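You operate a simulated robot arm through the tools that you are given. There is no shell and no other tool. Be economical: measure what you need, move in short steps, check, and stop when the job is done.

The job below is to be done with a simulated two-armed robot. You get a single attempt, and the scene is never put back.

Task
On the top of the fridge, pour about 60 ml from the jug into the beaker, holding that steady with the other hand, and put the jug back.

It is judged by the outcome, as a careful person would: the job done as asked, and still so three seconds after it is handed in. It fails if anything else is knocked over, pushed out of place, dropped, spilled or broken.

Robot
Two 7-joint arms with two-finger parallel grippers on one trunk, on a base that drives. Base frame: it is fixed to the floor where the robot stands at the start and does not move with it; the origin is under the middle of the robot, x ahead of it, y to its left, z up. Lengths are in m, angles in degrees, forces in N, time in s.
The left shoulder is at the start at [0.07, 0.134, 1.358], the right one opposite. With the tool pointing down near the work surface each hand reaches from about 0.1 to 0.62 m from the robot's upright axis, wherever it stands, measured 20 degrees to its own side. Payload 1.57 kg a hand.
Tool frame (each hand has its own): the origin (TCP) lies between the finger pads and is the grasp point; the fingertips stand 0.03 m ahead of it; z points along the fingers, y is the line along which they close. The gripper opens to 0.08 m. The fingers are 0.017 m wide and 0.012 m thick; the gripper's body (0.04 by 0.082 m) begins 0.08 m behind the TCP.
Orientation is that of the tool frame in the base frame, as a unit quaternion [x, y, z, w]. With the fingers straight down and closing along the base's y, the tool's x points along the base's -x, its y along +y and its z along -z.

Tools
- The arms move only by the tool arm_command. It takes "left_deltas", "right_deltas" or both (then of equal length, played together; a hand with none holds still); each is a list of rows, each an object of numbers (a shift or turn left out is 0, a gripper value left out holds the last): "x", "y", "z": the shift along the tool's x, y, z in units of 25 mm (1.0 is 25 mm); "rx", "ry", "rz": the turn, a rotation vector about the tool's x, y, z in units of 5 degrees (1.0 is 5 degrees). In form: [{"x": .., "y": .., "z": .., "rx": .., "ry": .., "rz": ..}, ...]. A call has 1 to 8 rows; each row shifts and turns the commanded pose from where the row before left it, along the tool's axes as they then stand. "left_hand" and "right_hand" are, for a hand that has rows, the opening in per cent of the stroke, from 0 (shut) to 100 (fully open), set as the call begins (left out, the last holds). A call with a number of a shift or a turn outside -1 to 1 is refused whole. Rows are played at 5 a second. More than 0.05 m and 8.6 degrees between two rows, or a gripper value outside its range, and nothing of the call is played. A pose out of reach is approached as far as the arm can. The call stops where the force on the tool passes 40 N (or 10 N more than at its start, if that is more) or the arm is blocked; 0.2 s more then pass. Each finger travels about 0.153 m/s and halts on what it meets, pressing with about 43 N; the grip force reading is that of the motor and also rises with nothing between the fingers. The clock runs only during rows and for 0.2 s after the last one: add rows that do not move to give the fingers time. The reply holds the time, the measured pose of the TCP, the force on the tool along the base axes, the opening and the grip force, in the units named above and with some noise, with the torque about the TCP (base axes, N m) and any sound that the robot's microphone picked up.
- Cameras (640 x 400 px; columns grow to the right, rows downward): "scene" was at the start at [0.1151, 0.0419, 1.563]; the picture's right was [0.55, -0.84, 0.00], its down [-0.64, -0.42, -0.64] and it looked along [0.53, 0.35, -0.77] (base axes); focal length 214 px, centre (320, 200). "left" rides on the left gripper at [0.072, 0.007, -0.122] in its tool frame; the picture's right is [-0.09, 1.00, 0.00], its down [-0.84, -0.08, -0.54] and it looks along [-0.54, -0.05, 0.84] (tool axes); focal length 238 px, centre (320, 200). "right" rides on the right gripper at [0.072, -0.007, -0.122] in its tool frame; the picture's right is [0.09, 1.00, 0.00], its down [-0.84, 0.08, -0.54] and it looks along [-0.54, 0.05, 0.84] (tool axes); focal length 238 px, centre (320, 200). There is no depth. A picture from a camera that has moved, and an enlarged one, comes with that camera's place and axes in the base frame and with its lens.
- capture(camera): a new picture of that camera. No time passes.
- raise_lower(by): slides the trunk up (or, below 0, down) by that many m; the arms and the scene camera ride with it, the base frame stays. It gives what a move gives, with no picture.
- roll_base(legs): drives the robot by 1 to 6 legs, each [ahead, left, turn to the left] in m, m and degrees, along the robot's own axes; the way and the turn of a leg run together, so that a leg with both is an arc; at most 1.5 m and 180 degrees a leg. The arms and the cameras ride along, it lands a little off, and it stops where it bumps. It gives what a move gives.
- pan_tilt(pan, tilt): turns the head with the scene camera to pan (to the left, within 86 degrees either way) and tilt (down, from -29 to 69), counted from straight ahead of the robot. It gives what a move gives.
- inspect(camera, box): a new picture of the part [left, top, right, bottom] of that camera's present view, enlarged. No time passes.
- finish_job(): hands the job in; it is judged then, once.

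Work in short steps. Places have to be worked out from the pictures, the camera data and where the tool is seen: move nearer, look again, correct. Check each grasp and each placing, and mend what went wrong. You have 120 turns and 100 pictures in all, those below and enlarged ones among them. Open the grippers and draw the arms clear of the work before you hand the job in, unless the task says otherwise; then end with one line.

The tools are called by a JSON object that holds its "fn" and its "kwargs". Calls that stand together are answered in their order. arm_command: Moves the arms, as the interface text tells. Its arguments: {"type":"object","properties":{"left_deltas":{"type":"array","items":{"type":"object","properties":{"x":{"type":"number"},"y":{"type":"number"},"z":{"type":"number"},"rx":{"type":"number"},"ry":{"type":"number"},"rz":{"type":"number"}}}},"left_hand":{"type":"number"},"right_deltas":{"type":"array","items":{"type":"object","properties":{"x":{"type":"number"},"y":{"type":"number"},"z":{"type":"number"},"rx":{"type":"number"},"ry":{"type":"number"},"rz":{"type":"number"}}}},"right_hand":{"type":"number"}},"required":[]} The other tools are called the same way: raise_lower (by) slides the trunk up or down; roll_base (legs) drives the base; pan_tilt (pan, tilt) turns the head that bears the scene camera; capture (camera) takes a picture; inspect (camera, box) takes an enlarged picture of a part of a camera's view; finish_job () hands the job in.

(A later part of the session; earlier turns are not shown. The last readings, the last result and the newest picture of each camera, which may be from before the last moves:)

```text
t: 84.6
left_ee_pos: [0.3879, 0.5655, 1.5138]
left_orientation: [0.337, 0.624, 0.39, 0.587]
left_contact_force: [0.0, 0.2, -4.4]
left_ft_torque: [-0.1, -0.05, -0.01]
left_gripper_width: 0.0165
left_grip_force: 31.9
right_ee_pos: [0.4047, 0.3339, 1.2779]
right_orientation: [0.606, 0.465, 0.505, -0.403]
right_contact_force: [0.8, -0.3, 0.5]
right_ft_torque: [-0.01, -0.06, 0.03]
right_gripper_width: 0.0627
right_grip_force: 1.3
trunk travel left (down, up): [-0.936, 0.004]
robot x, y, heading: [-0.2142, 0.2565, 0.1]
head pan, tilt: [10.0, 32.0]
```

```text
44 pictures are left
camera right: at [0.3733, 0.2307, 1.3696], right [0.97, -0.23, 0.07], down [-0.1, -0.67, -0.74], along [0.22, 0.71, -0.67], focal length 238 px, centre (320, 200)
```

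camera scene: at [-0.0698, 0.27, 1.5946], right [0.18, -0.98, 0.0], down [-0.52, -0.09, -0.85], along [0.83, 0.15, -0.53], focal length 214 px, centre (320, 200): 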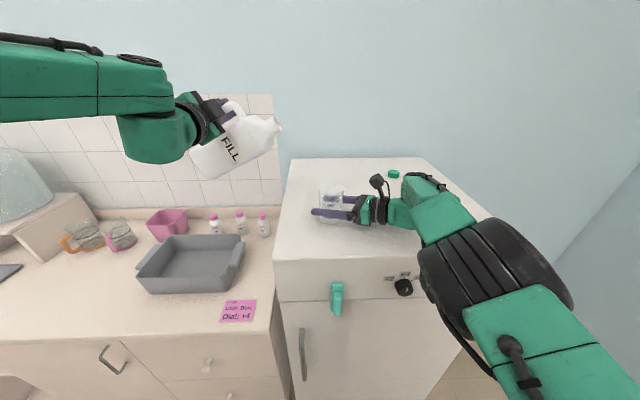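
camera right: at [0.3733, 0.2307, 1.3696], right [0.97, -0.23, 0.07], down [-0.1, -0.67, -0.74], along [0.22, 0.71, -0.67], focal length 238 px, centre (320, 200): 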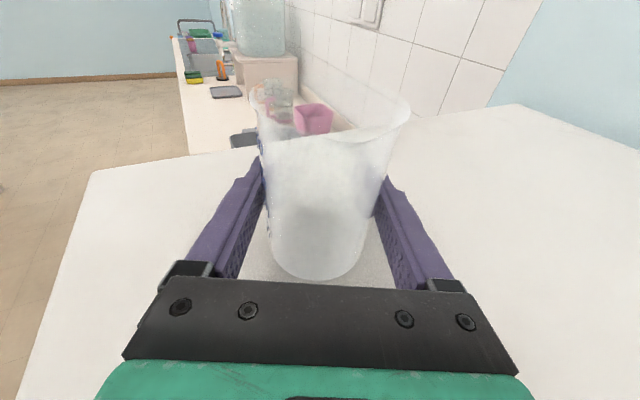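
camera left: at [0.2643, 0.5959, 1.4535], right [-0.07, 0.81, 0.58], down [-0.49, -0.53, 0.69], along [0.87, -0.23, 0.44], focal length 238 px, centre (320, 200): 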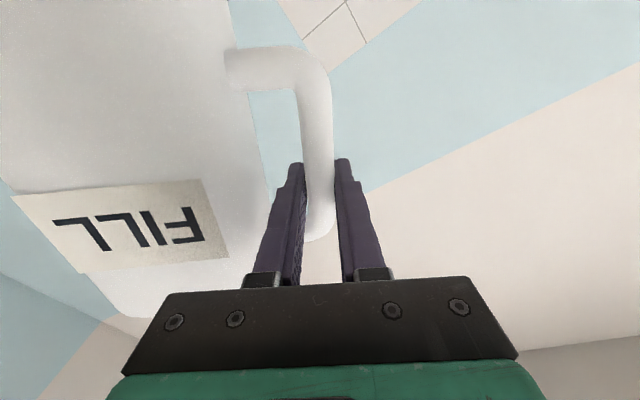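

The jug is at 62°. I'll zoom in to calibrate where its lip is relative to the hand.

{"fn": "inspect", "kwargs": {"camera": "scene", "box": [180, 80, 380, 230]}}

```text
2.67 times, centred on (280, 155) of scene
camera zoom: at [-0.0698, 0.27, 1.5946], right [0.18, -0.98, 0.0], down [-0.52, -0.09, -0.85], along [0.83, 0.15, -0.53], focal length 572 px, centre (427, 320)
```

zoom: 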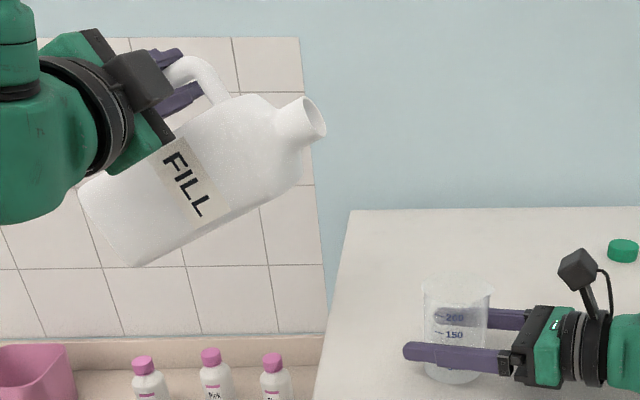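

The measured lip (0.445, 1.468) matches my model (0.447, 1.474). I'll tilt to 75°, still below the pour point, then move diagonally to put the lip over the beaker.

{"fn": "arm_command", "kwargs": {"left_deltas": [{"rz": 0.7}, {"rz": 0.7}, {"rz": 0.7}, {"rz": 0.5}, {}]}}

{"fn": "arm_command", "kwargs": {"left_deltas": [{"y": -0.3, "x": -0.35}, {"y": -0.5, "x": -0.58}, {"y": -0.6, "x": -0.69}, {"y": -0.6, "x": -0.69}, {"y": -0.6, "x": -0.69}, {"y": -0.54, "x": -0.63, "z": -0.1}, {"y": -0.4, "x": -0.46, "z": -0.07}, {"y": -0.3, "x": -0.34}]}}

{"fn": "capture", "kwargs": {"camera": "scene"}}

{"fn": "capture", "kwargs": {"camera": "right"}}

```text
t: 85.8
left_ee_pos: [0.3887, 0.5655, 1.5134]
left_orientation: [0.405, 0.582, 0.455, 0.539]
left_contact_force: [-0.2, 0.2, -4.1]
left_ft_torque: [-0.11, 0.0, 0.0]
left_gripper_width: 0.0162
left_grip_force: 31.9
right_ee_pos: [0.4039, 0.3333, 1.2774]
right_orientation: [0.606, 0.465, 0.505, -0.403]
right_contact_force: [0.2, 0.8, -0.1]
right_ft_torque: [0.01, -0.05, 0.03]
right_gripper_width: 0.0623
right_grip_force: 25.2
trunk travel left (down, up): [-0.936, 0.004]
robot x, y, heading: [-0.2085, 0.2541, 0.3]
head pan, tilt: [10.0, 32.0]
```

```text
t: 87.6
left_ee_pos: [0.396, 0.4326, 1.4498]
left_orientation: [0.406, 0.582, 0.455, 0.539]
left_contact_force: [-0.5, -0.4, -5.0]
left_ft_torque: [-0.09, -0.02, 0.01]
left_gripper_width: 0.0163
left_grip_force: 31.9
right_ee_pos: [0.4057, 0.3329, 1.278]
right_orientation: [0.606, 0.464, 0.505, -0.402]
right_contact_force: [0.1, -0.3, 0.3]
right_ft_torque: [-0.02, -0.06, 0.01]
right_gripper_width: 0.0618
right_grip_force: 33.7
trunk travel left (down, up): [-0.936, 0.004]
robot x, y, heading: [-0.2113, 0.2542, 0.2]
head pan, tilt: [10.0, 32.0]
```

```text
42 pictures are left
camera scene: at [-0.0696, 0.2694, 1.5946], right [0.18, -0.98, 0.0], down [-0.52, -0.09, -0.85], along [0.83, 0.15, -0.53], focal length 214 px, centre (320, 200)
```

scene: 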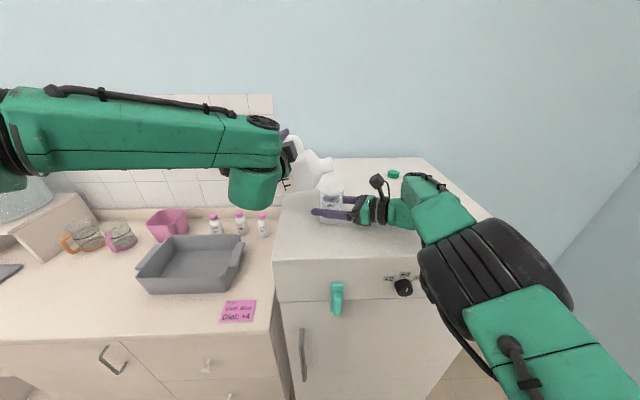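

```text
41 pictures are left
camera right: at [0.3734, 0.2302, 1.3696], right [0.97, -0.23, 0.07], down [-0.1, -0.67, -0.74], along [0.22, 0.71, -0.67], focal length 238 px, centre (320, 200)
```

right: 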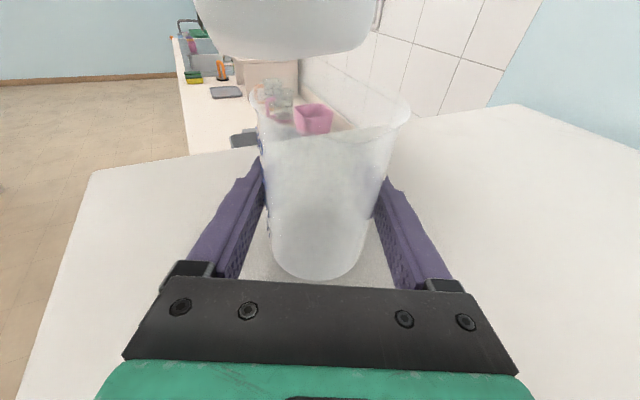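

Zooming in to confirm the lip is over the beaker mouth.

{"fn": "inspect", "kwargs": {"camera": "scene", "box": [270, 120, 390, 230]}}

```text
3.64 times, centred on (330, 175) of scene
camera zoom: at [-0.0696, 0.2694, 1.5946], right [0.18, -0.98, 0.0], down [-0.52, -0.09, -0.85], along [0.83, 0.15, -0.53], focal length 780 px, centre (284, 291)
```

zoom: 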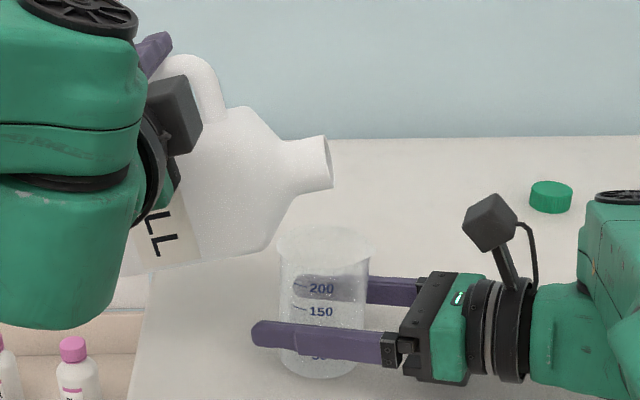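

The lip is over the beaker, about 45 mm above the rim. I'll tilt on gradually to 80°, then check.

{"fn": "arm_command", "kwargs": {"left_deltas": [{"rz": 0.4}, {"rz": 0.4}, {"rz": 0.2}, {}, {}]}}

{"fn": "capture", "kwargs": {"camera": "right"}}

```text
t: 88.8
left_ee_pos: [0.3972, 0.432, 1.4495]
left_orientation: [0.431, 0.564, 0.478, 0.518]
left_contact_force: [0.2, 0.2, -4.6]
left_ft_torque: [-0.13, -0.03, 0.03]
left_gripper_width: 0.0166
left_grip_force: 32.0
right_ee_pos: [0.4047, 0.3329, 1.2777]
right_orientation: [0.607, 0.464, 0.505, -0.402]
right_contact_force: [0.0, 1.0, -0.7]
right_ft_torque: [0.0, -0.03, -0.02]
right_gripper_width: 0.0622
right_grip_force: 16.0
trunk travel left (down, up): [-0.936, 0.004]
robot x, y, heading: [-0.2109, 0.2547, -0.0]
head pan, tilt: [10.0, 32.0]
```

```text
39 pictures are left
camera right: at [0.3733, 0.2305, 1.3696], right [0.97, -0.23, 0.07], down [-0.1, -0.67, -0.74], along [0.22, 0.71, -0.67], focal length 238 px, centre (320, 200)
```

right: 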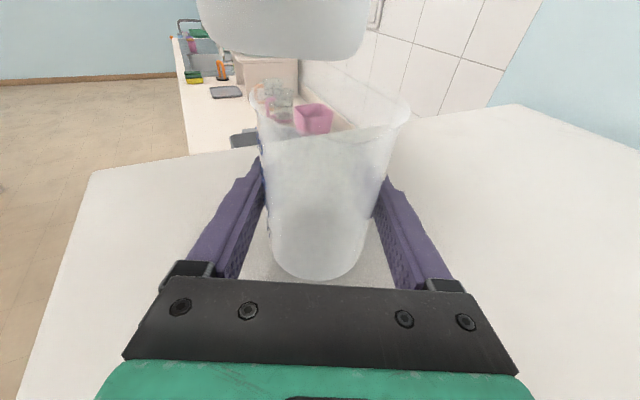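

What I see at the top of the right view is the jug body behind the beaker, about 8 mm to −x, so I'll shift +x by 7 mm. Then I'll tilt in 2° steps, watching the beaker and the weight.

{"fn": "arm_command", "kwargs": {"left_deltas": [{"z": 0.28}, {"rz": 0.2}, {"rz": 0.2}, {}, {}, {}]}}

{"fn": "arm_command", "kwargs": {"left_deltas": [{"rz": 0.2}, {"rz": 0.2}, {}, {}, {}]}}

{"fn": "capture", "kwargs": {"camera": "right"}}

{"fn": "inspect", "kwargs": {"camera": "scene", "box": [270, 120, 390, 230]}}

```text
t: 90.2
left_ee_pos: [0.4047, 0.4332, 1.4493]
left_orientation: [0.44, 0.556, 0.487, 0.51]
left_contact_force: [0.4, 0.0, -4.3]
left_ft_torque: [-0.12, -0.06, 0.0]
left_gripper_width: 0.0163
left_grip_force: 32.1
right_ee_pos: [0.4045, 0.334, 1.2785]
right_orientation: [0.606, 0.464, 0.505, -0.402]
right_contact_force: [0.1, 0.3, 0.1]
right_ft_torque: [0.02, 0.0, 0.0]
right_gripper_width: 0.0617
right_grip_force: 41.6
trunk travel left (down, up): [-0.936, 0.004]
robot x, y, heading: [-0.2072, 0.2525, 0.1]
head pan, tilt: [10.0, 32.0]
```

```text
t: 91.4
left_ee_pos: [0.4055, 0.4323, 1.4495]
left_orientation: [0.45, 0.549, 0.495, 0.502]
left_contact_force: [-1.0, -0.2, -4.8]
left_ft_torque: [-0.1, -0.08, 0.0]
left_gripper_width: 0.0165
left_grip_force: 31.5
right_ee_pos: [0.405, 0.3334, 1.2786]
right_orientation: [0.606, 0.464, 0.506, -0.402]
right_contact_force: [0.1, 0.9, -0.2]
right_ft_torque: [0.04, -0.04, 0.01]
right_gripper_width: 0.0618
right_grip_force: 41.8
trunk travel left (down, up): [-0.936, 0.004]
robot x, y, heading: [-0.2081, 0.2519, 0.2]
head pan, tilt: [10.0, 32.0]
```

```text
38 pictures are left
camera right: at [0.3733, 0.2306, 1.3696], right [0.97, -0.23, 0.07], down [-0.1, -0.67, -0.74], along [0.22, 0.71, -0.67], focal length 238 px, centre (320, 200)
```

right: 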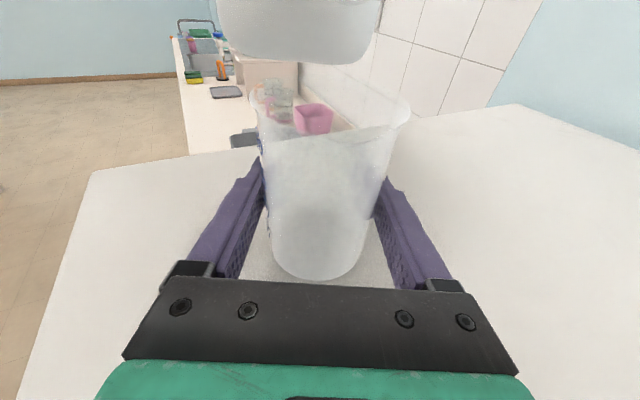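

```text
3.64 times, centred on (330, 175) of scene
camera zoom: at [-0.0698, 0.2698, 1.5946], right [0.18, -0.98, 0.0], down [-0.52, -0.09, -0.85], along [0.83, 0.15, -0.53], focal length 780 px, centre (284, 291)
```

zoom: 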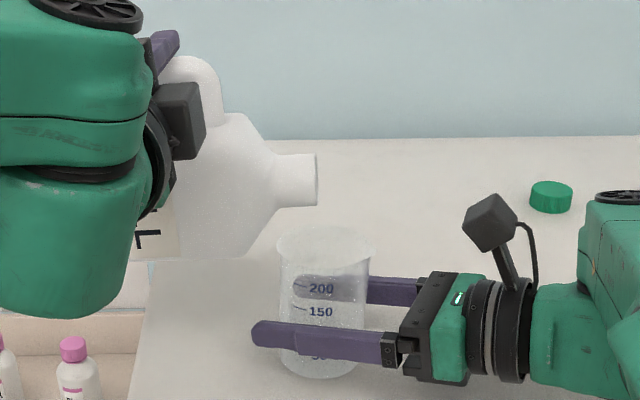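

Nothing poured yet at 84°. The lip at (0.333, 1.363) sits centrally over the beaker, so I'll continue in 1–2° steps.

{"fn": "arm_command", "kwargs": {"left_deltas": [{"rz": 0.2}, {"rz": 0.2}, {}, {}, {}]}}

{"fn": "inspect", "kwargs": {"camera": "right", "box": [200, 0, 440, 300]}}

```text
t: 92.6
left_ee_pos: [0.4038, 0.4349, 1.4489]
left_orientation: [0.458, 0.541, 0.505, 0.493]
left_contact_force: [0.3, 0.5, -4.2]
left_ft_torque: [-0.11, -0.02, 0.01]
left_gripper_width: 0.0165
left_grip_force: 32.2
right_ee_pos: [0.4038, 0.3338, 1.2777]
right_orientation: [0.606, 0.464, 0.505, -0.402]
right_contact_force: [0.0, 0.7, 0.5]
right_ft_torque: [-0.01, 0.01, 0.01]
right_gripper_width: 0.062
right_grip_force: 41.4
trunk travel left (down, up): [-0.936, 0.004]
robot x, y, heading: [-0.2119, 0.2528, 0.2]
head pan, tilt: [10.0, 32.0]
```

```text
1.33 times, centred on (320, 150) of right
camera zoom: at [0.3733, 0.2306, 1.3696], right [0.97, -0.23, 0.07], down [-0.1, -0.67, -0.74], along [0.22, 0.71, -0.67], focal length 318 px, centre (320, 267)
```

zoom: 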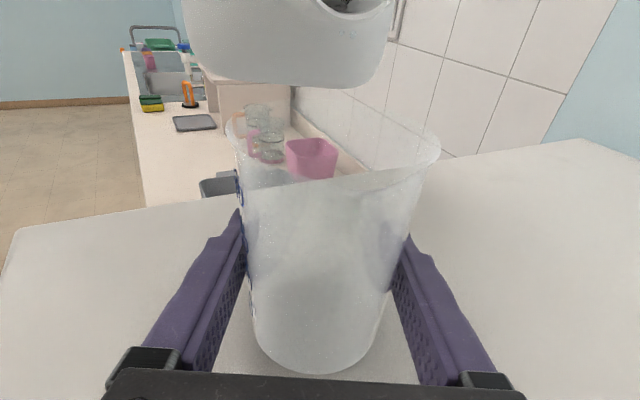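

The mouth is visible now at x≈0.409, well centred. No liquid yet at 86°, so I'll continue.

{"fn": "arm_command", "kwargs": {"left_deltas": [{"rz": 0.2}, {"rz": 0.2}, {}, {}, {}]}}

{"fn": "inspect", "kwargs": {"camera": "right", "box": [200, 0, 440, 300]}}

```text
t: 93.8
left_ee_pos: [0.4046, 0.434, 1.4485]
left_orientation: [0.469, 0.533, 0.513, 0.483]
left_contact_force: [-0.9, -0.3, -5.0]
left_ft_torque: [-0.1, -0.04, 0.01]
left_gripper_width: 0.0164
left_grip_force: 31.9
right_ee_pos: [0.4052, 0.3333, 1.2777]
right_orientation: [0.607, 0.463, 0.506, -0.402]
right_contact_force: [-0.3, 1.0, 0.5]
right_ft_torque: [-0.02, -0.01, 0.01]
right_gripper_width: 0.0619
right_grip_force: 43.2
trunk travel left (down, up): [-0.936, 0.004]
robot x, y, heading: [-0.2105, 0.2503, 0.1]
head pan, tilt: [10.0, 32.0]
```

```text
1.33 times, centred on (320, 150) of right
camera zoom: at [0.3733, 0.2306, 1.3696], right [0.97, -0.23, 0.07], down [-0.1, -0.67, -0.74], along [0.22, 0.71, -0.67], focal length 318 px, centre (320, 267)
```

zoom: 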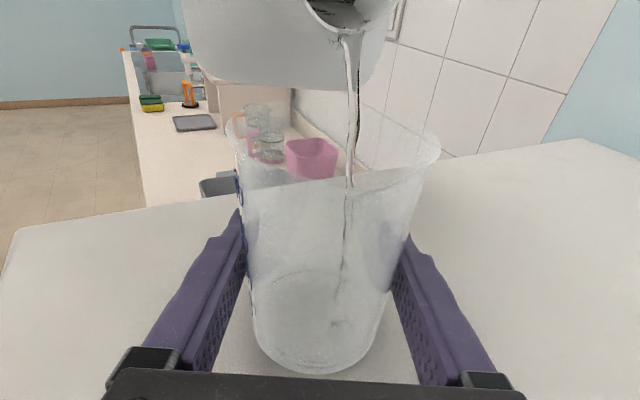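

It's pouring, and the stream lands in the beaker. I'll hold 0.4 s and check the level.

{"fn": "arm_command", "kwargs": {"left_deltas": [{}]}}

{"fn": "inspect", "kwargs": {"camera": "right", "box": [200, 0, 440, 300]}}

```text
t: 94.2
left_ee_pos: [0.4056, 0.4338, 1.4482]
left_orientation: [0.468, 0.532, 0.513, 0.484]
left_contact_force: [0.8, 0.2, -3.5]
left_ft_torque: [-0.09, 0.01, 0.0]
left_gripper_width: 0.0165
left_grip_force: 31.4
right_ee_pos: [0.4046, 0.3342, 1.2778]
right_orientation: [0.606, 0.464, 0.505, -0.403]
right_contact_force: [0.2, -0.9, 0.8]
right_ft_torque: [-0.02, -0.02, 0.0]
right_gripper_width: 0.0618
right_grip_force: 1.2
trunk travel left (down, up): [-0.936, 0.004]
robot x, y, heading: [-0.2113, 0.2544, 0.1]
head pan, tilt: [10.0, 32.0]
```

```text
1.33 times, centred on (320, 150) of right
camera zoom: at [0.3733, 0.2306, 1.3696], right [0.97, -0.23, 0.07], down [-0.1, -0.67, -0.74], along [0.22, 0.71, -0.67], focal length 318 px, centre (320, 267)
```

zoom: 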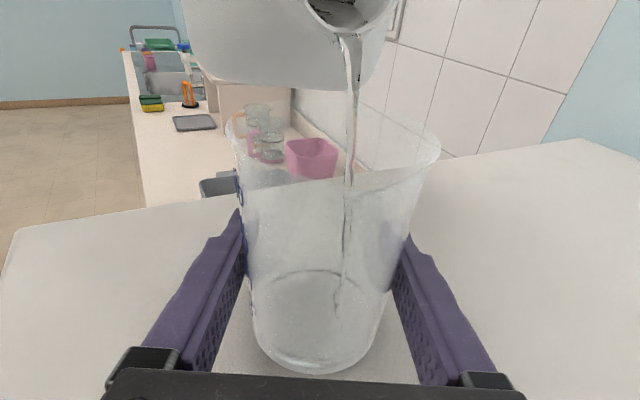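

The water surface's far edge is at z≈1.243, roughly 25–30 ml. I'll hold another 0.4 s and recheck.

{"fn": "arm_command", "kwargs": {"left_deltas": [{}]}}

{"fn": "inspect", "kwargs": {"camera": "right", "box": [200, 0, 440, 300]}}

```text
t: 94.6
left_ee_pos: [0.4046, 0.4345, 1.4499]
left_orientation: [0.469, 0.532, 0.513, 0.484]
left_contact_force: [0.1, -0.6, -4.8]
left_ft_torque: [-0.1, -0.03, 0.0]
left_gripper_width: 0.0165
left_grip_force: 31.5
right_ee_pos: [0.4037, 0.3336, 1.2778]
right_orientation: [0.607, 0.464, 0.505, -0.402]
right_contact_force: [-0.3, -0.3, 0.2]
right_ft_torque: [0.02, -0.02, 0.02]
right_gripper_width: 0.0621
right_grip_force: 16.6
trunk travel left (down, up): [-0.936, 0.004]
robot x, y, heading: [-0.2123, 0.2544, 0.0]
head pan, tilt: [10.0, 32.0]
```

```text
1.33 times, centred on (320, 150) of right
camera zoom: at [0.3733, 0.2306, 1.3696], right [0.97, -0.23, 0.07], down [-0.1, -0.67, -0.74], along [0.22, 0.71, -0.67], focal length 318 px, centre (320, 267)
```

zoom: 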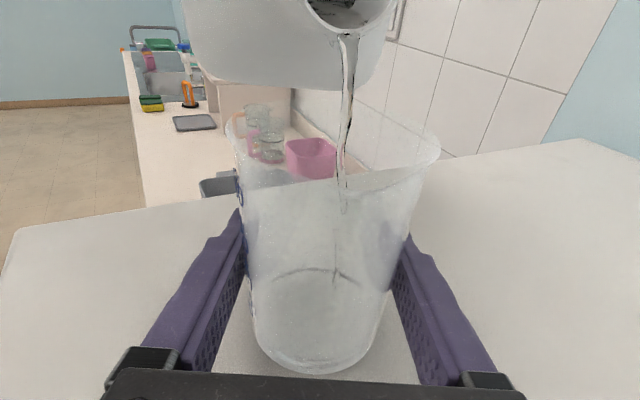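

Level is about 33 ml by the 50/200 mark calibration; 60 ml should put the far edge near row 254 of this zoom. The stream is thinning, so I'll wait longer at this tilt.

{"fn": "arm_command", "kwargs": {"left_deltas": [{}, {}, {}]}}

{"fn": "inspect", "kwargs": {"camera": "right", "box": [240, 130, 400, 290]}}

```text
t: 95.4
left_ee_pos: [0.4041, 0.4347, 1.4471]
left_orientation: [0.468, 0.532, 0.513, 0.484]
left_contact_force: [-0.6, 0.3, -4.0]
left_ft_torque: [-0.11, -0.02, 0.01]
left_gripper_width: 0.0164
left_grip_force: 31.6
right_ee_pos: [0.4046, 0.3329, 1.2769]
right_orientation: [0.606, 0.464, 0.505, -0.402]
right_contact_force: [0.1, 0.4, -0.5]
right_ft_torque: [0.0, -0.04, 0.03]
right_gripper_width: 0.0619
right_grip_force: 33.2
trunk travel left (down, up): [-0.936, 0.004]
robot x, y, heading: [-0.2112, 0.2569, -0.1]
head pan, tilt: [10.0, 32.0]
```

```text
2.50 times, centred on (320, 210) of right
camera zoom: at [0.3733, 0.2306, 1.3696], right [0.97, -0.23, 0.07], down [-0.1, -0.67, -0.74], along [0.22, 0.71, -0.67], focal length 596 px, centre (320, 175)
```

zoom: 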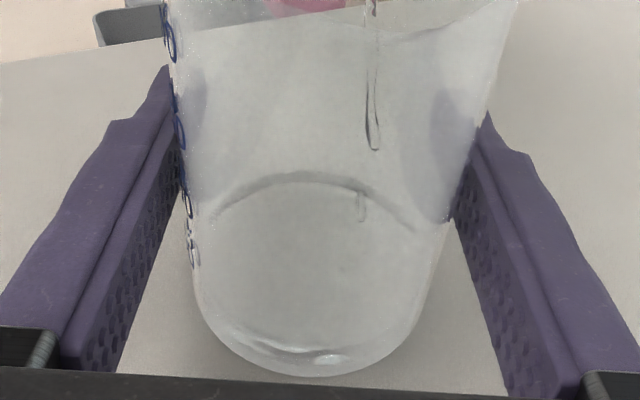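

The stream has slowed to drips with the level at about 35–38 ml. I'll add a small 0.6° tilt and wait.

{"fn": "arm_command", "kwargs": {"left_deltas": [{"rz": 0.12}, {}, {}, {}, {}, {}]}}

{"fn": "inspect", "kwargs": {"camera": "right", "box": [240, 130, 400, 290]}}

```text
t: 96.8
left_ee_pos: [0.4036, 0.4344, 1.4493]
left_orientation: [0.47, 0.53, 0.515, 0.482]
left_contact_force: [-0.1, -0.3, -4.1]
left_ft_torque: [-0.09, -0.04, 0.02]
left_gripper_width: 0.0164
left_grip_force: 31.3
right_ee_pos: [0.405, 0.3328, 1.2792]
right_orientation: [0.606, 0.465, 0.505, -0.403]
right_contact_force: [-0.4, 0.2, -0.9]
right_ft_torque: [-0.03, -0.01, 0.0]
right_gripper_width: 0.0619
right_grip_force: 33.5
trunk travel left (down, up): [-0.936, 0.004]
robot x, y, heading: [-0.2097, 0.248, 0.1]
head pan, tilt: [10.0, 32.0]
```

```text
2.50 times, centred on (320, 210) of right
camera zoom: at [0.3732, 0.2306, 1.3696], right [0.97, -0.23, 0.07], down [-0.1, -0.67, -0.74], along [0.22, 0.71, -0.67], focal length 596 px, centre (320, 175)
```

zoom: 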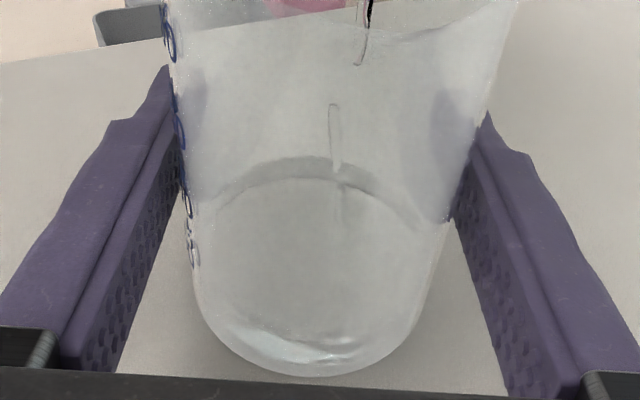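

The upper arc (water line) is now at row 157, about 54 ml, with drips continuing. I'll wait a little more at this tilt.

{"fn": "arm_command", "kwargs": {"left_deltas": [{}, {}, {}]}}

{"fn": "inspect", "kwargs": {"camera": "right", "box": [240, 130, 400, 290]}}

{"fn": "inspect", "kwargs": {"camera": "scene", "box": [290, 160, 370, 230]}}

```text
t: 97.6
left_ee_pos: [0.4038, 0.434, 1.4481]
left_orientation: [0.471, 0.529, 0.515, 0.482]
left_contact_force: [-0.2, 1.0, -3.7]
left_ft_torque: [-0.12, -0.04, -0.02]
left_gripper_width: 0.0165
left_grip_force: 31.4
right_ee_pos: [0.4064, 0.334, 1.2778]
right_orientation: [0.606, 0.465, 0.505, -0.403]
right_contact_force: [0.0, 0.1, -0.4]
right_ft_torque: [0.0, -0.05, -0.01]
right_gripper_width: 0.0616
right_grip_force: 33.0
trunk travel left (down, up): [-0.936, 0.004]
robot x, y, heading: [-0.2088, 0.2533, -0.1]
head pan, tilt: [10.0, 32.0]
```

```text
2.50 times, centred on (320, 210) of right
camera zoom: at [0.3732, 0.2306, 1.3696], right [0.97, -0.23, 0.07], down [-0.1, -0.67, -0.74], along [0.22, 0.71, -0.67], focal length 596 px, centre (320, 175)
```

zoom: 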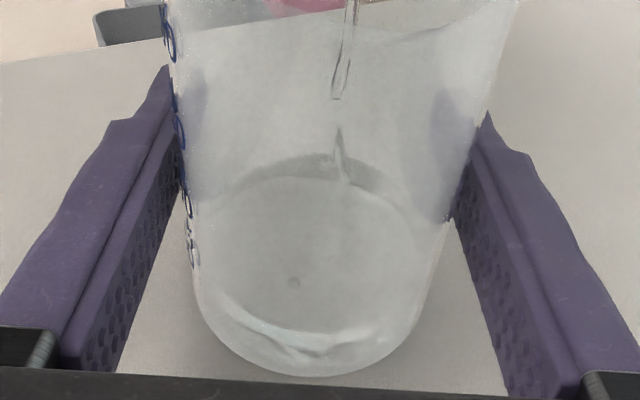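

```text
5.71 times, centred on (330, 195) of scene
camera zoom: at [-0.0699, 0.2698, 1.5946], right [0.18, -0.98, 0.0], down [-0.52, -0.09, -0.85], along [0.83, 0.15, -0.53], focal length 1226 px, centre (263, 229)
```

zoom: 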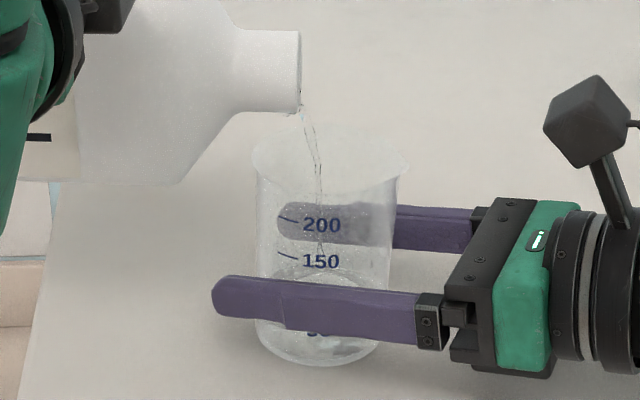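

The right-camera geometry, whose base check agrees at 1.231, gives a water line of about 1.255, so about 57–58 ml. That's on target, so I'll tilt back now.

{"fn": "arm_command", "kwargs": {"left_deltas": [{"rz": -0.6}, {"rz": -0.6}, {"rz": -0.6}, {"rz": -0.5}, {"rz": -0.3}, {}, {}, {}]}}

{"fn": "inspect", "kwargs": {"camera": "right", "box": [240, 130, 400, 290]}}

{"fn": "inspect", "kwargs": {"camera": "scene", "box": [270, 120, 390, 230]}}

```text
t: 99.4
left_ee_pos: [0.4036, 0.4323, 1.4492]
left_orientation: [0.408, 0.58, 0.457, 0.537]
left_contact_force: [0.1, 0.0, -4.6]
left_ft_torque: [-0.07, -0.01, -0.02]
left_gripper_width: 0.0165
left_grip_force: 31.8
right_ee_pos: [0.4047, 0.334, 1.277]
right_orientation: [0.607, 0.463, 0.506, -0.401]
right_contact_force: [-0.9, 0.6, 1.1]
right_ft_torque: [0.0, -0.04, 0.01]
right_gripper_width: 0.0617
right_grip_force: 43.2
trunk travel left (down, up): [-0.936, 0.004]
robot x, y, heading: [-0.209, 0.2551, 0.3]
head pan, tilt: [10.0, 32.0]
```

```text
2.50 times, centred on (320, 210) of right
camera zoom: at [0.3732, 0.2306, 1.3697], right [0.97, -0.23, 0.07], down [-0.1, -0.67, -0.74], along [0.22, 0.71, -0.67], focal length 596 px, centre (320, 175)
```

zoom: 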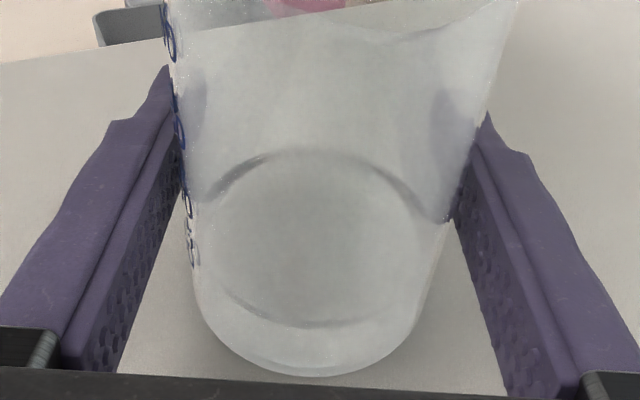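

```text
3.64 times, centred on (330, 175) of scene
camera zoom: at [-0.0699, 0.2698, 1.5947], right [0.18, -0.98, 0.0], down [-0.52, -0.09, -0.85], along [0.83, 0.15, -0.53], focal length 780 px, centre (284, 291)
```

zoom: 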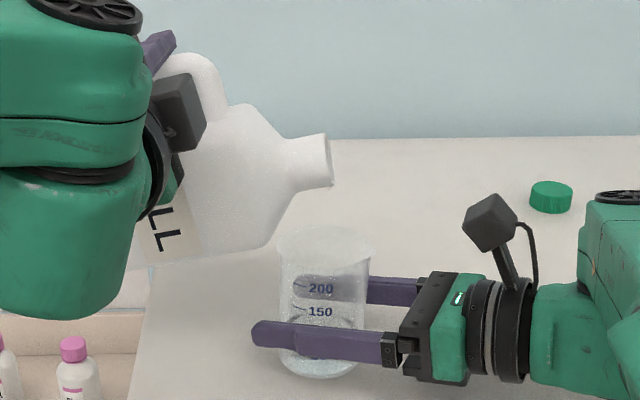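

The settled surface reads about 55–63 ml, which is good. I'll withdraw the jug along the reverse path, then right it.

{"fn": "arm_command", "kwargs": {"left_deltas": [{"y": 0.3, "x": 0.35}, {"y": 0.5, "x": 0.58}, {"y": 0.6, "x": 0.69}, {"y": 0.6, "x": 0.69}, {"y": 0.6, "x": 0.69}, {"y": 0.54, "x": 0.63}, {"y": 0.4, "x": 0.46}, {"y": 0.3, "x": 0.34}]}}

{"fn": "arm_command", "kwargs": {"left_deltas": [{"rz": -0.6}, {"rz": -1}, {"rz": -1}, {"rz": -1}, {"rz": -1}, {"rz": -1}, {"rz": -1}, {"rz": -1}]}}

{"fn": "arm_command", "kwargs": {"left_deltas": [{"rz": -1}, {"rz": -1}, {"rz": -1}, {"rz": -1}, {"rz": -1}, {"rz": -0.8}, {"rz": -0.5}, {}]}}

{"fn": "capture", "kwargs": {"camera": "scene"}}

```text
t: 101.2
left_ee_pos: [0.3917, 0.5636, 1.5146]
left_orientation: [0.408, 0.58, 0.457, 0.537]
left_contact_force: [0.3, 0.3, -4.5]
left_ft_torque: [-0.08, -0.05, 0.02]
left_gripper_width: 0.0162
left_grip_force: 31.9
right_ee_pos: [0.4052, 0.3333, 1.279]
right_orientation: [0.607, 0.464, 0.505, -0.401]
right_contact_force: [-1.0, 0.2, 1.5]
right_ft_torque: [0.0, 0.0, -0.03]
right_gripper_width: 0.062
right_grip_force: 41.8
trunk travel left (down, up): [-0.936, 0.004]
robot x, y, heading: [-0.2124, 0.2547, -0.2]
head pan, tilt: [10.0, 32.0]
```

```text
t: 103.0
left_ee_pos: [0.3916, 0.565, 1.5147]
left_orientation: [0.197, 0.682, 0.257, 0.656]
left_contact_force: [-0.2, 0.3, -3.4]
left_ft_torque: [0.04, 0.02, 0.04]
left_gripper_width: 0.0164
left_grip_force: 31.6
right_ee_pos: [0.4045, 0.3338, 1.2782]
right_orientation: [0.606, 0.464, 0.505, -0.402]
right_contact_force: [1.9, 0.5, 0.0]
right_ft_torque: [0.01, -0.01, 0.01]
right_gripper_width: 0.062
right_grip_force: 42.1
trunk travel left (down, up): [-0.936, 0.004]
robot x, y, heading: [-0.2093, 0.2544, 0.2]
head pan, tilt: [10.0, 32.0]
```

```text
t: 104.8
left_ee_pos: [0.3933, 0.5648, 1.5156]
left_orientation: [0.005, 0.709, 0.069, 0.701]
left_contact_force: [0.5, -0.7, -4.1]
left_ft_torque: [0.25, 0.03, 0.01]
left_gripper_width: 0.0166
left_grip_force: 31.7
right_ee_pos: [0.4033, 0.3337, 1.2779]
right_orientation: [0.607, 0.464, 0.505, -0.402]
right_contact_force: [0.6, 0.5, 0.4]
right_ft_torque: [0.02, -0.02, 0.05]
right_gripper_width: 0.0618
right_grip_force: 43.1
trunk travel left (down, up): [-0.936, 0.004]
robot x, y, heading: [-0.2115, 0.2541, 0.2]
head pan, tilt: [10.0, 32.0]
```

```text
26 pictures are left
camera scene: at [-0.07, 0.2699, 1.5947], right [0.18, -0.98, 0.0], down [-0.52, -0.09, -0.85], along [0.83, 0.15, -0.53], focal length 214 px, centre (320, 200)
```

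scene: 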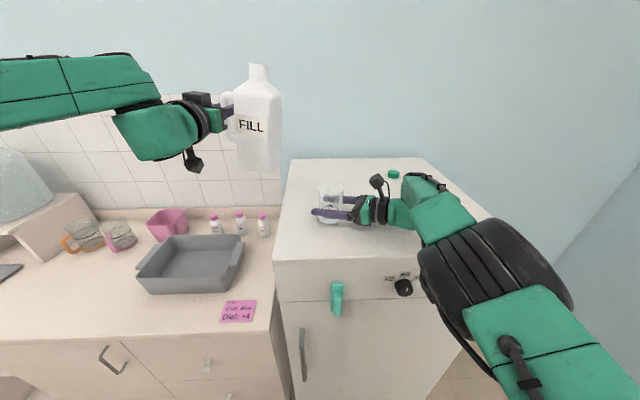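

The jug is upright apart from about 6°; I'll correct that. Then I'll release the beaker and back the right hand straight out.

{"fn": "arm_command", "kwargs": {"left_deltas": [{"rz": -0.6}, {"rz": -0.6}, {}], "right_deltas": [{}, {}, {}], "right_hand": 92}}

{"fn": "capture", "kwargs": {"camera": "right"}}

```text
t: 105.6
left_ee_pos: [0.3915, 0.5648, 1.5157]
left_orientation: [-0.032, 0.708, 0.033, 0.704]
left_contact_force: [-0.1, 0.6, -3.7]
left_ft_torque: [0.28, 0.0, 0.0]
left_gripper_width: 0.0164
left_grip_force: 31.5
right_ee_pos: [0.405, 0.3336, 1.2798]
right_orientation: [0.607, 0.464, 0.506, -0.402]
right_contact_force: [-0.2, 0.6, -0.3]
right_ft_torque: [0.01, 0.0, 0.01]
right_gripper_width: 0.0735
right_grip_force: 0.1
trunk travel left (down, up): [-0.936, 0.004]
robot x, y, heading: [-0.2095, 0.2564, 0.1]
head pan, tilt: [10.0, 32.0]
```

```text
25 pictures are left
camera right: at [0.3731, 0.2306, 1.3697], right [0.97, -0.23, 0.07], down [-0.1, -0.67, -0.74], along [0.22, 0.71, -0.67], focal length 238 px, centre (320, 200)
```

right: 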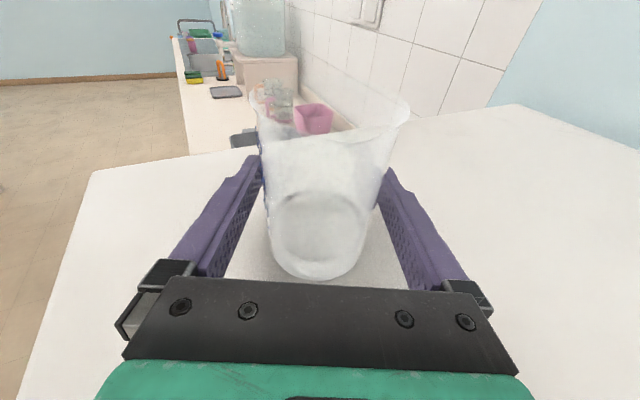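

Released cleanly. I'll open fully and retract straight back along the fingers.

{"fn": "arm_command", "kwargs": {"right_deltas": [{}, {"z": -0.3}, {"z": -0.4}, {"z": -0.5}, {"z": -0.5}, {"z": -0.5}, {"z": -0.6}, {"z": -0.6}], "right_hand": 100}}

{"fn": "capture", "kwargs": {"camera": "right"}}

```text
t: 107.4
left_ee_pos: [0.3923, 0.5645, 1.515]
left_orientation: [-0.033, 0.709, 0.034, 0.704]
left_contact_force: [-0.3, -0.3, -3.7]
left_ft_torque: [0.31, 0.04, 0.02]
left_gripper_width: 0.0163
left_grip_force: 31.9
right_ee_pos: [0.3843, 0.2512, 1.2933]
right_orientation: [0.607, 0.463, 0.506, -0.401]
right_contact_force: [0.1, 0.0, -0.9]
right_ft_torque: [0.0, 0.02, -0.05]
right_gripper_width: 0.0801
right_grip_force: 0.1
trunk travel left (down, up): [-0.936, 0.004]
robot x, y, heading: [-0.2131, 0.2512, 0.2]
head pan, tilt: [10.0, 32.0]
```

```text
24 pictures are left
camera right: at [0.3528, 0.1481, 1.3848], right [0.97, -0.23, 0.07], down [-0.11, -0.67, -0.74], along [0.22, 0.71, -0.67], focal length 238 px, centre (320, 200)
```

right: 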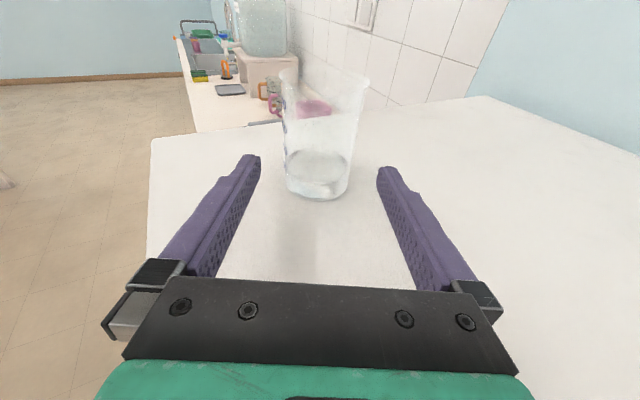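

The hand is clear and the beaker stands untouched. I'll check the level against the graduations, now that nothing is in the way, and retract the right hand further.

{"fn": "inspect", "kwargs": {"camera": "scene", "box": [300, 170, 370, 230]}}

{"fn": "arm_command", "kwargs": {"right_deltas": [{"z": -0.7}, {"z": -0.8}, {"z": -0.8}, {"z": -0.8}, {"z": -0.8}, {"z": -0.8}, {"z": -0.8}, {"z": -0.8}]}}

```text
6.67 times, centred on (335, 200) of scene
camera zoom: at [-0.0701, 0.2691, 1.5947], right [0.18, -0.98, 0.0], down [-0.52, -0.09, -0.85], along [0.83, 0.15, -0.53], focal length 1430 px, centre (220, 200)
```

zoom: 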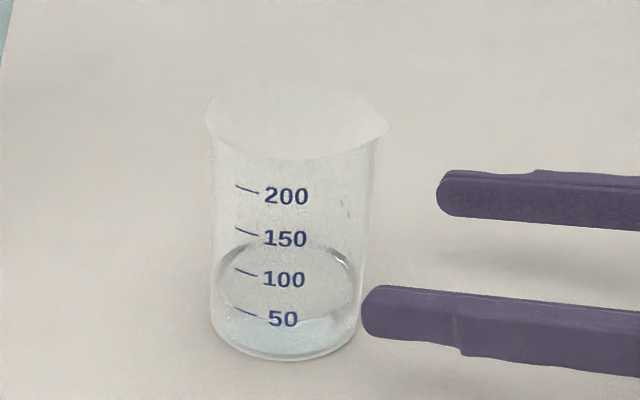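

```text
t: 109.2
left_ee_pos: [0.3929, 0.5635, 1.5155]
left_orientation: [-0.032, 0.709, 0.034, 0.704]
left_contact_force: [0.2, 0.2, -3.1]
left_ft_torque: [0.26, 0.0, 0.01]
left_gripper_width: 0.0167
left_grip_force: 32.5
right_ee_pos: [0.3439, 0.0977, 1.32]
right_orientation: [0.606, 0.464, 0.505, -0.402]
right_contact_force: [0.2, -0.3, -0.3]
right_ft_torque: [0.01, 0.0, 0.0]
right_gripper_width: 0.0801
right_grip_force: 0.0
trunk travel left (down, up): [-0.936, 0.004]
robot x, y, heading: [-0.2103, 0.2542, 0.1]
head pan, tilt: [10.0, 32.0]
```

The water's near edge appears close to or slightly above the 50 tick. One tighter zoom to read it properly.

{"fn": "inspect", "kwargs": {"camera": "scene", "box": [318, 190, 346, 214]}}

```text
16.00 times, centred on (332, 202) of scene
camera zoom: at [-0.0704, 0.2684, 1.5947], right [0.18, -0.98, 0.0], down [-0.52, -0.09, -0.85], along [0.83, 0.15, -0.53], focal length 3432 px, centre (128, 168)
```

zoom: 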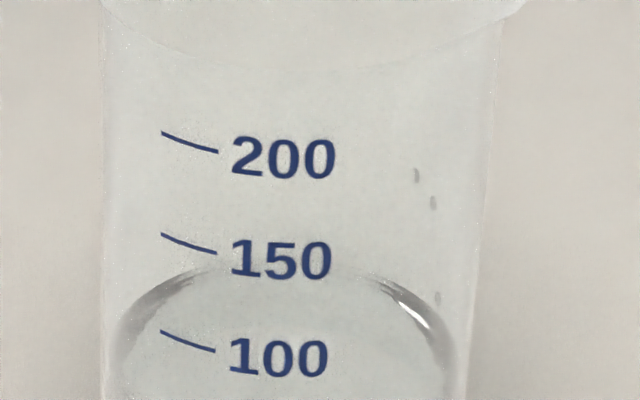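

{"fn": "inspect", "kwargs": {"camera": "scene", "box": [316, 200, 348, 226]}}

```text
15.38 times, centred on (332, 213) of scene
camera zoom: at [-0.0704, 0.2684, 1.5947], right [0.18, -0.98, 0.0], down [-0.52, -0.09, -0.85], along [0.83, 0.15, -0.53], focal length 3300 px, centre (135, 0)
```

zoom: 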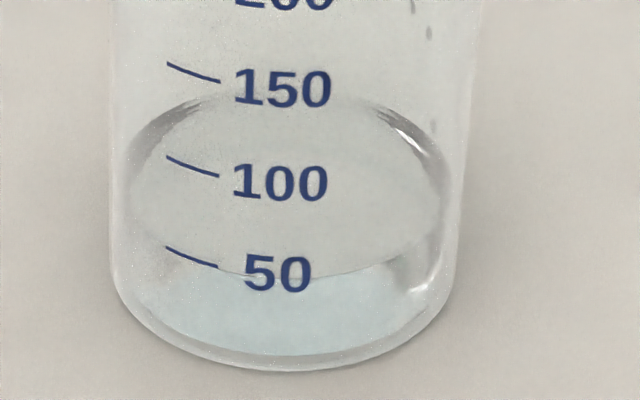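

The reading at the near wall is about 45–50 ml, a bit short of 60, so I'll top up. First the right hand goes back along the same line to hold the beaker.

{"fn": "arm_command", "kwargs": {"right_deltas": [{"z": 0.8}, {"z": 0.8}, {"z": 0.8}, {"z": 0.8}, {"z": 0.8}, {"z": 0.8}, {"z": 0.8}, {"z": 0.7}], "right_hand": 100}}

{"fn": "capture", "kwargs": {"camera": "right"}}

```text
t: 111.0
left_ee_pos: [0.3929, 0.5658, 1.5142]
left_orientation: [-0.032, 0.709, 0.032, 0.704]
left_contact_force: [0.2, 0.1, -4.5]
left_ft_torque: [0.33, 0.02, -0.01]
left_gripper_width: 0.0165
left_grip_force: 31.4
right_ee_pos: [0.3829, 0.2535, 1.2945]
right_orientation: [0.606, 0.464, 0.505, -0.402]
right_contact_force: [-0.1, 0.7, -0.3]
right_ft_torque: [0.0, 0.02, 0.0]
right_gripper_width: 0.0802
right_grip_force: 0.1
trunk travel left (down, up): [-0.936, 0.004]
robot x, y, heading: [-0.2107, 0.2539, -0.1]
head pan, tilt: [10.0, 32.0]
```

```text
20 pictures are left
camera right: at [0.3505, 0.1508, 1.3858], right [0.97, -0.23, 0.07], down [-0.1, -0.67, -0.74], along [0.22, 0.71, -0.67], focal length 238 px, centre (320, 200)
```

right: 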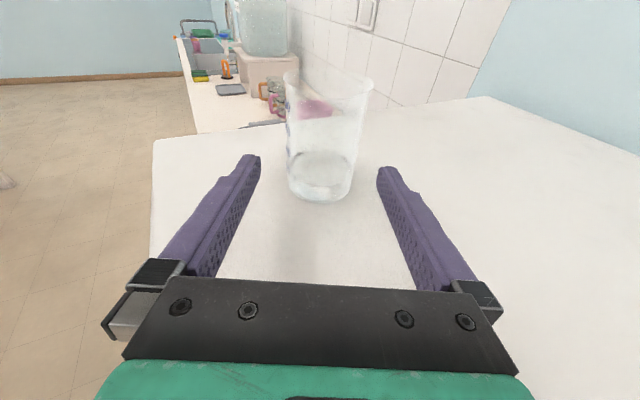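

Centred. Advancing the last 83 mm and gripping as before.

{"fn": "arm_command", "kwargs": {"right_deltas": [{"z": 0.5}, {"z": 0.5}, {"z": 0.5}, {"z": 0.5}, {"z": 0.5}, {"z": 0.45}, {"z": 0.35}, {}]}}

{"fn": "arm_command", "kwargs": {"right_deltas": [{}, {}], "right_hand": 82}}

{"fn": "arm_command", "kwargs": {"right_deltas": [{}, {}], "right_hand": 76}}

{"fn": "capture", "kwargs": {"camera": "right"}}

```text
t: 112.8
left_ee_pos: [0.3924, 0.5652, 1.5145]
left_orientation: [-0.032, 0.708, 0.033, 0.705]
left_contact_force: [-0.3, 0.3, -4.5]
left_ft_torque: [0.3, -0.01, -0.01]
left_gripper_width: 0.0164
left_grip_force: 31.6
right_ee_pos: [0.4046, 0.3305, 1.2798]
right_orientation: [0.607, 0.465, 0.504, -0.402]
right_contact_force: [0.3, 0.0, -0.1]
right_ft_torque: [-0.01, -0.03, 0.02]
right_gripper_width: 0.0799
right_grip_force: 0.1
trunk travel left (down, up): [-0.936, 0.004]
robot x, y, heading: [-0.2126, 0.2564, 0.2]
head pan, tilt: [10.0, 32.0]
```

```text
t: 113.4
left_ee_pos: [0.3934, 0.5654, 1.5154]
left_orientation: [-0.033, 0.708, 0.034, 0.704]
left_contact_force: [0.0, -0.3, -3.8]
left_ft_torque: [0.29, -0.02, -0.04]
left_gripper_width: 0.0163
left_grip_force: 31.9
right_ee_pos: [0.4037, 0.3298, 1.2791]
right_orientation: [0.606, 0.463, 0.506, -0.402]
right_contact_force: [0.1, 0.1, -0.4]
right_ft_torque: [-0.02, -0.01, -0.01]
right_gripper_width: 0.0657
right_grip_force: 0.1
trunk travel left (down, up): [-0.936, 0.004]
robot x, y, heading: [-0.2086, 0.2573, -0.3]
head pan, tilt: [10.0, 32.0]
```

```text
t: 114.0
left_ee_pos: [0.3929, 0.5648, 1.5151]
left_orientation: [-0.033, 0.709, 0.034, 0.704]
left_contact_force: [-0.4, -0.4, -4.2]
left_ft_torque: [0.32, 0.0, 0.0]
left_gripper_width: 0.0166
left_grip_force: 31.4
right_ee_pos: [0.4035, 0.3307, 1.2796]
right_orientation: [0.607, 0.464, 0.506, -0.402]
right_contact_force: [0.2, -0.2, 0.3]
right_ft_torque: [-0.01, -0.01, 0.0]
right_gripper_width: 0.0619
right_grip_force: 0.8
trunk travel left (down, up): [-0.936, 0.004]
robot x, y, heading: [-0.2106, 0.2535, 0.1]
head pan, tilt: [10.0, 32.0]
```

```text
19 pictures are left
camera right: at [0.3722, 0.2277, 1.3711], right [0.97, -0.23, 0.07], down [-0.1, -0.67, -0.74], along [0.22, 0.71, -0.67], focal length 238 px, centre (320, 200)
```

right: 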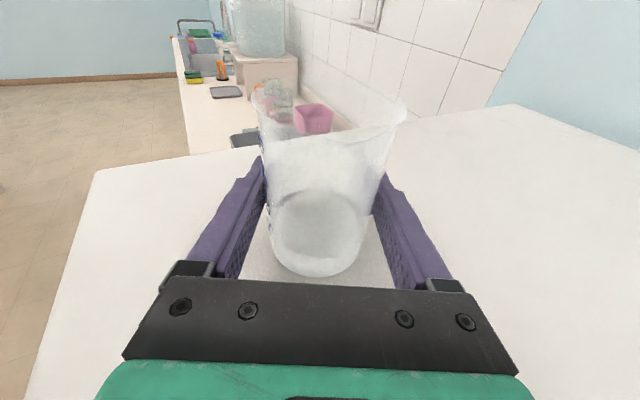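

Gripped again. Now I'll re-tilt the jug to 75° at the clear spot, then move in along the same path.

{"fn": "arm_command", "kwargs": {"left_deltas": [{"rz": 0.6}, {"rz": 1}, {"rz": 1}, {"rz": 1}, {"rz": 1}, {"rz": 1}, {"rz": 1}, {"rz": 1}]}}

{"fn": "arm_command", "kwargs": {"left_deltas": [{"rz": 1}, {"rz": 1}, {"rz": 1}, {"rz": 1}, {"rz": 1}, {"rz": 1}, {"rz": 1}, {"rz": 0.4}]}}

{"fn": "arm_command", "kwargs": {"left_deltas": [{"y": -0.3, "x": -0.35}, {"y": -0.5, "x": -0.58}, {"y": -0.6, "x": -0.69}, {"y": -0.6, "x": -0.69}, {"y": -0.6, "x": -0.69}, {"y": -0.54, "x": -0.63}, {"y": -0.4, "x": -0.46}, {"y": -0.3, "x": -0.34}]}}

{"fn": "inspect", "kwargs": {"camera": "scene", "box": [270, 120, 390, 230]}}

```text
t: 115.8
left_ee_pos: [0.3927, 0.5641, 1.5154]
left_orientation: [0.201, 0.68, 0.261, 0.655]
left_contact_force: [0.2, -0.2, -3.8]
left_ft_torque: [0.07, 0.02, 0.02]
left_gripper_width: 0.0164
left_grip_force: 32.0
right_ee_pos: [0.4038, 0.3307, 1.2797]
right_orientation: [0.607, 0.464, 0.505, -0.402]
right_contact_force: [-0.9, 0.5, 0.2]
right_ft_torque: [0.03, -0.03, 0.01]
right_gripper_width: 0.0622
right_grip_force: 7.4
trunk travel left (down, up): [-0.936, 0.004]
robot x, y, heading: [-0.2097, 0.2535, 0.0]
head pan, tilt: [10.0, 32.0]
```

```text
t: 117.6
left_ee_pos: [0.3915, 0.564, 1.5146]
left_orientation: [0.406, 0.582, 0.455, 0.538]
left_contact_force: [-0.4, -0.8, -4.1]
left_ft_torque: [-0.12, -0.07, -0.03]
left_gripper_width: 0.0163
left_grip_force: 31.4
right_ee_pos: [0.4033, 0.3298, 1.2799]
right_orientation: [0.607, 0.464, 0.505, -0.402]
right_contact_force: [1.5, -2.0, -0.5]
right_ft_torque: [0.01, -0.01, 0.0]
right_gripper_width: 0.062
right_grip_force: 16.0
trunk travel left (down, up): [-0.936, 0.004]
robot x, y, heading: [-0.2111, 0.2499, 0.3]
head pan, tilt: [10.0, 32.0]
```

```text
t: 119.4
left_ee_pos: [0.4046, 0.432, 1.4503]
left_orientation: [0.406, 0.582, 0.456, 0.538]
left_contact_force: [0.1, 0.3, -4.3]
left_ft_torque: [-0.11, -0.01, 0.04]
left_gripper_width: 0.0164
left_grip_force: 32.0
right_ee_pos: [0.4038, 0.3298, 1.2797]
right_orientation: [0.607, 0.464, 0.505, -0.402]
right_contact_force: [-0.4, 0.8, -0.1]
right_ft_torque: [-0.02, -0.03, 0.03]
right_gripper_width: 0.0618
right_grip_force: 24.5
trunk travel left (down, up): [-0.936, 0.004]
robot x, y, heading: [-0.2159, 0.2558, 0.2]
head pan, tilt: [10.0, 32.0]
```

```text
3.64 times, centred on (330, 175) of scene
camera zoom: at [-0.0697, 0.2695, 1.5947], right [0.18, -0.98, 0.0], down [-0.52, -0.09, -0.85], along [0.83, 0.15, -0.53], focal length 780 px, centre (284, 291)
```

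zoom: 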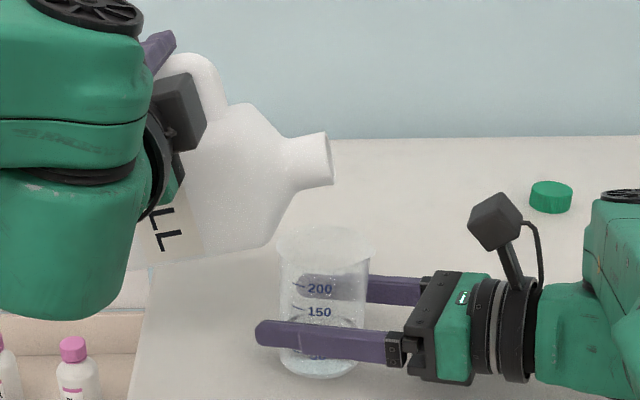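

Same pour pose as before. Tilting to about 88.4°, just under the last pouring tilt.

{"fn": "arm_command", "kwargs": {"left_deltas": [{"rz": 0.6}, {"rz": 0.6}, {"rz": 0.6}, {"rz": 0.5}, {"rz": 0.38}, {}, {}]}}

{"fn": "inspect", "kwargs": {"camera": "right", "box": [200, 0, 440, 300]}}

```text
t: 121.0
left_ee_pos: [0.4033, 0.434, 1.4512]
left_orientation: [0.471, 0.531, 0.515, 0.481]
left_contact_force: [-0.3, -0.4, -5.1]
left_ft_torque: [-0.09, -0.02, 0.01]
left_gripper_width: 0.0163
left_grip_force: 31.8
right_ee_pos: [0.4031, 0.3305, 1.2805]
right_orientation: [0.606, 0.464, 0.505, -0.402]
right_contact_force: [0.7, -0.6, -0.3]
right_ft_torque: [0.02, -0.03, -0.02]
right_gripper_width: 0.0619
right_grip_force: 1.0
trunk travel left (down, up): [-0.936, 0.004]
robot x, y, heading: [-0.2053, 0.2523, 0.1]
head pan, tilt: [10.0, 32.0]
```

```text
1.33 times, centred on (320, 150) of right
camera zoom: at [0.3723, 0.2276, 1.371], right [0.97, -0.23, 0.07], down [-0.1, -0.67, -0.74], along [0.22, 0.71, -0.67], focal length 318 px, centre (320, 267)
```

zoom: 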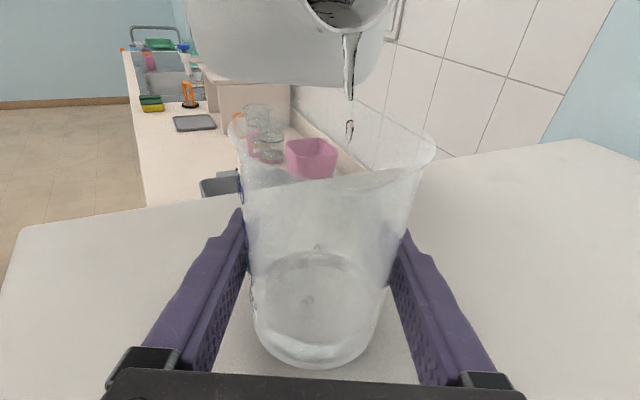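

Only drips at this tilt. I'll add 0.4° and wait a second.

{"fn": "arm_command", "kwargs": {"left_deltas": [{"rz": 0.08}, {}, {}, {}, {}]}}

{"fn": "inspect", "kwargs": {"camera": "right", "box": [240, 130, 400, 290]}}

```text
t: 122.2
left_ee_pos: [0.4044, 0.4334, 1.4509]
left_orientation: [0.473, 0.529, 0.517, 0.479]
left_contact_force: [0.7, -0.3, -3.6]
left_ft_torque: [-0.12, -0.05, -0.02]
left_gripper_width: 0.0162
left_grip_force: 32.1
right_ee_pos: [0.4034, 0.3301, 1.2805]
right_orientation: [0.606, 0.464, 0.506, -0.402]
right_contact_force: [-0.6, 0.1, 1.0]
right_ft_torque: [0.0, -0.01, 0.02]
right_gripper_width: 0.062
right_grip_force: 0.8
trunk travel left (down, up): [-0.936, 0.004]
robot x, y, heading: [-0.2119, 0.2556, -0.2]
head pan, tilt: [10.0, 32.0]
```

```text
2.50 times, centred on (320, 210) of right
camera zoom: at [0.3723, 0.2276, 1.3711], right [0.97, -0.23, 0.07], down [-0.1, -0.67, -0.74], along [0.22, 0.71, -0.67], focal length 596 px, centre (320, 175)
```

zoom: 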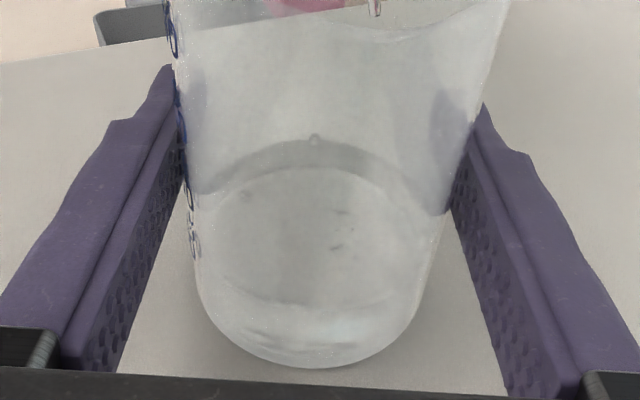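

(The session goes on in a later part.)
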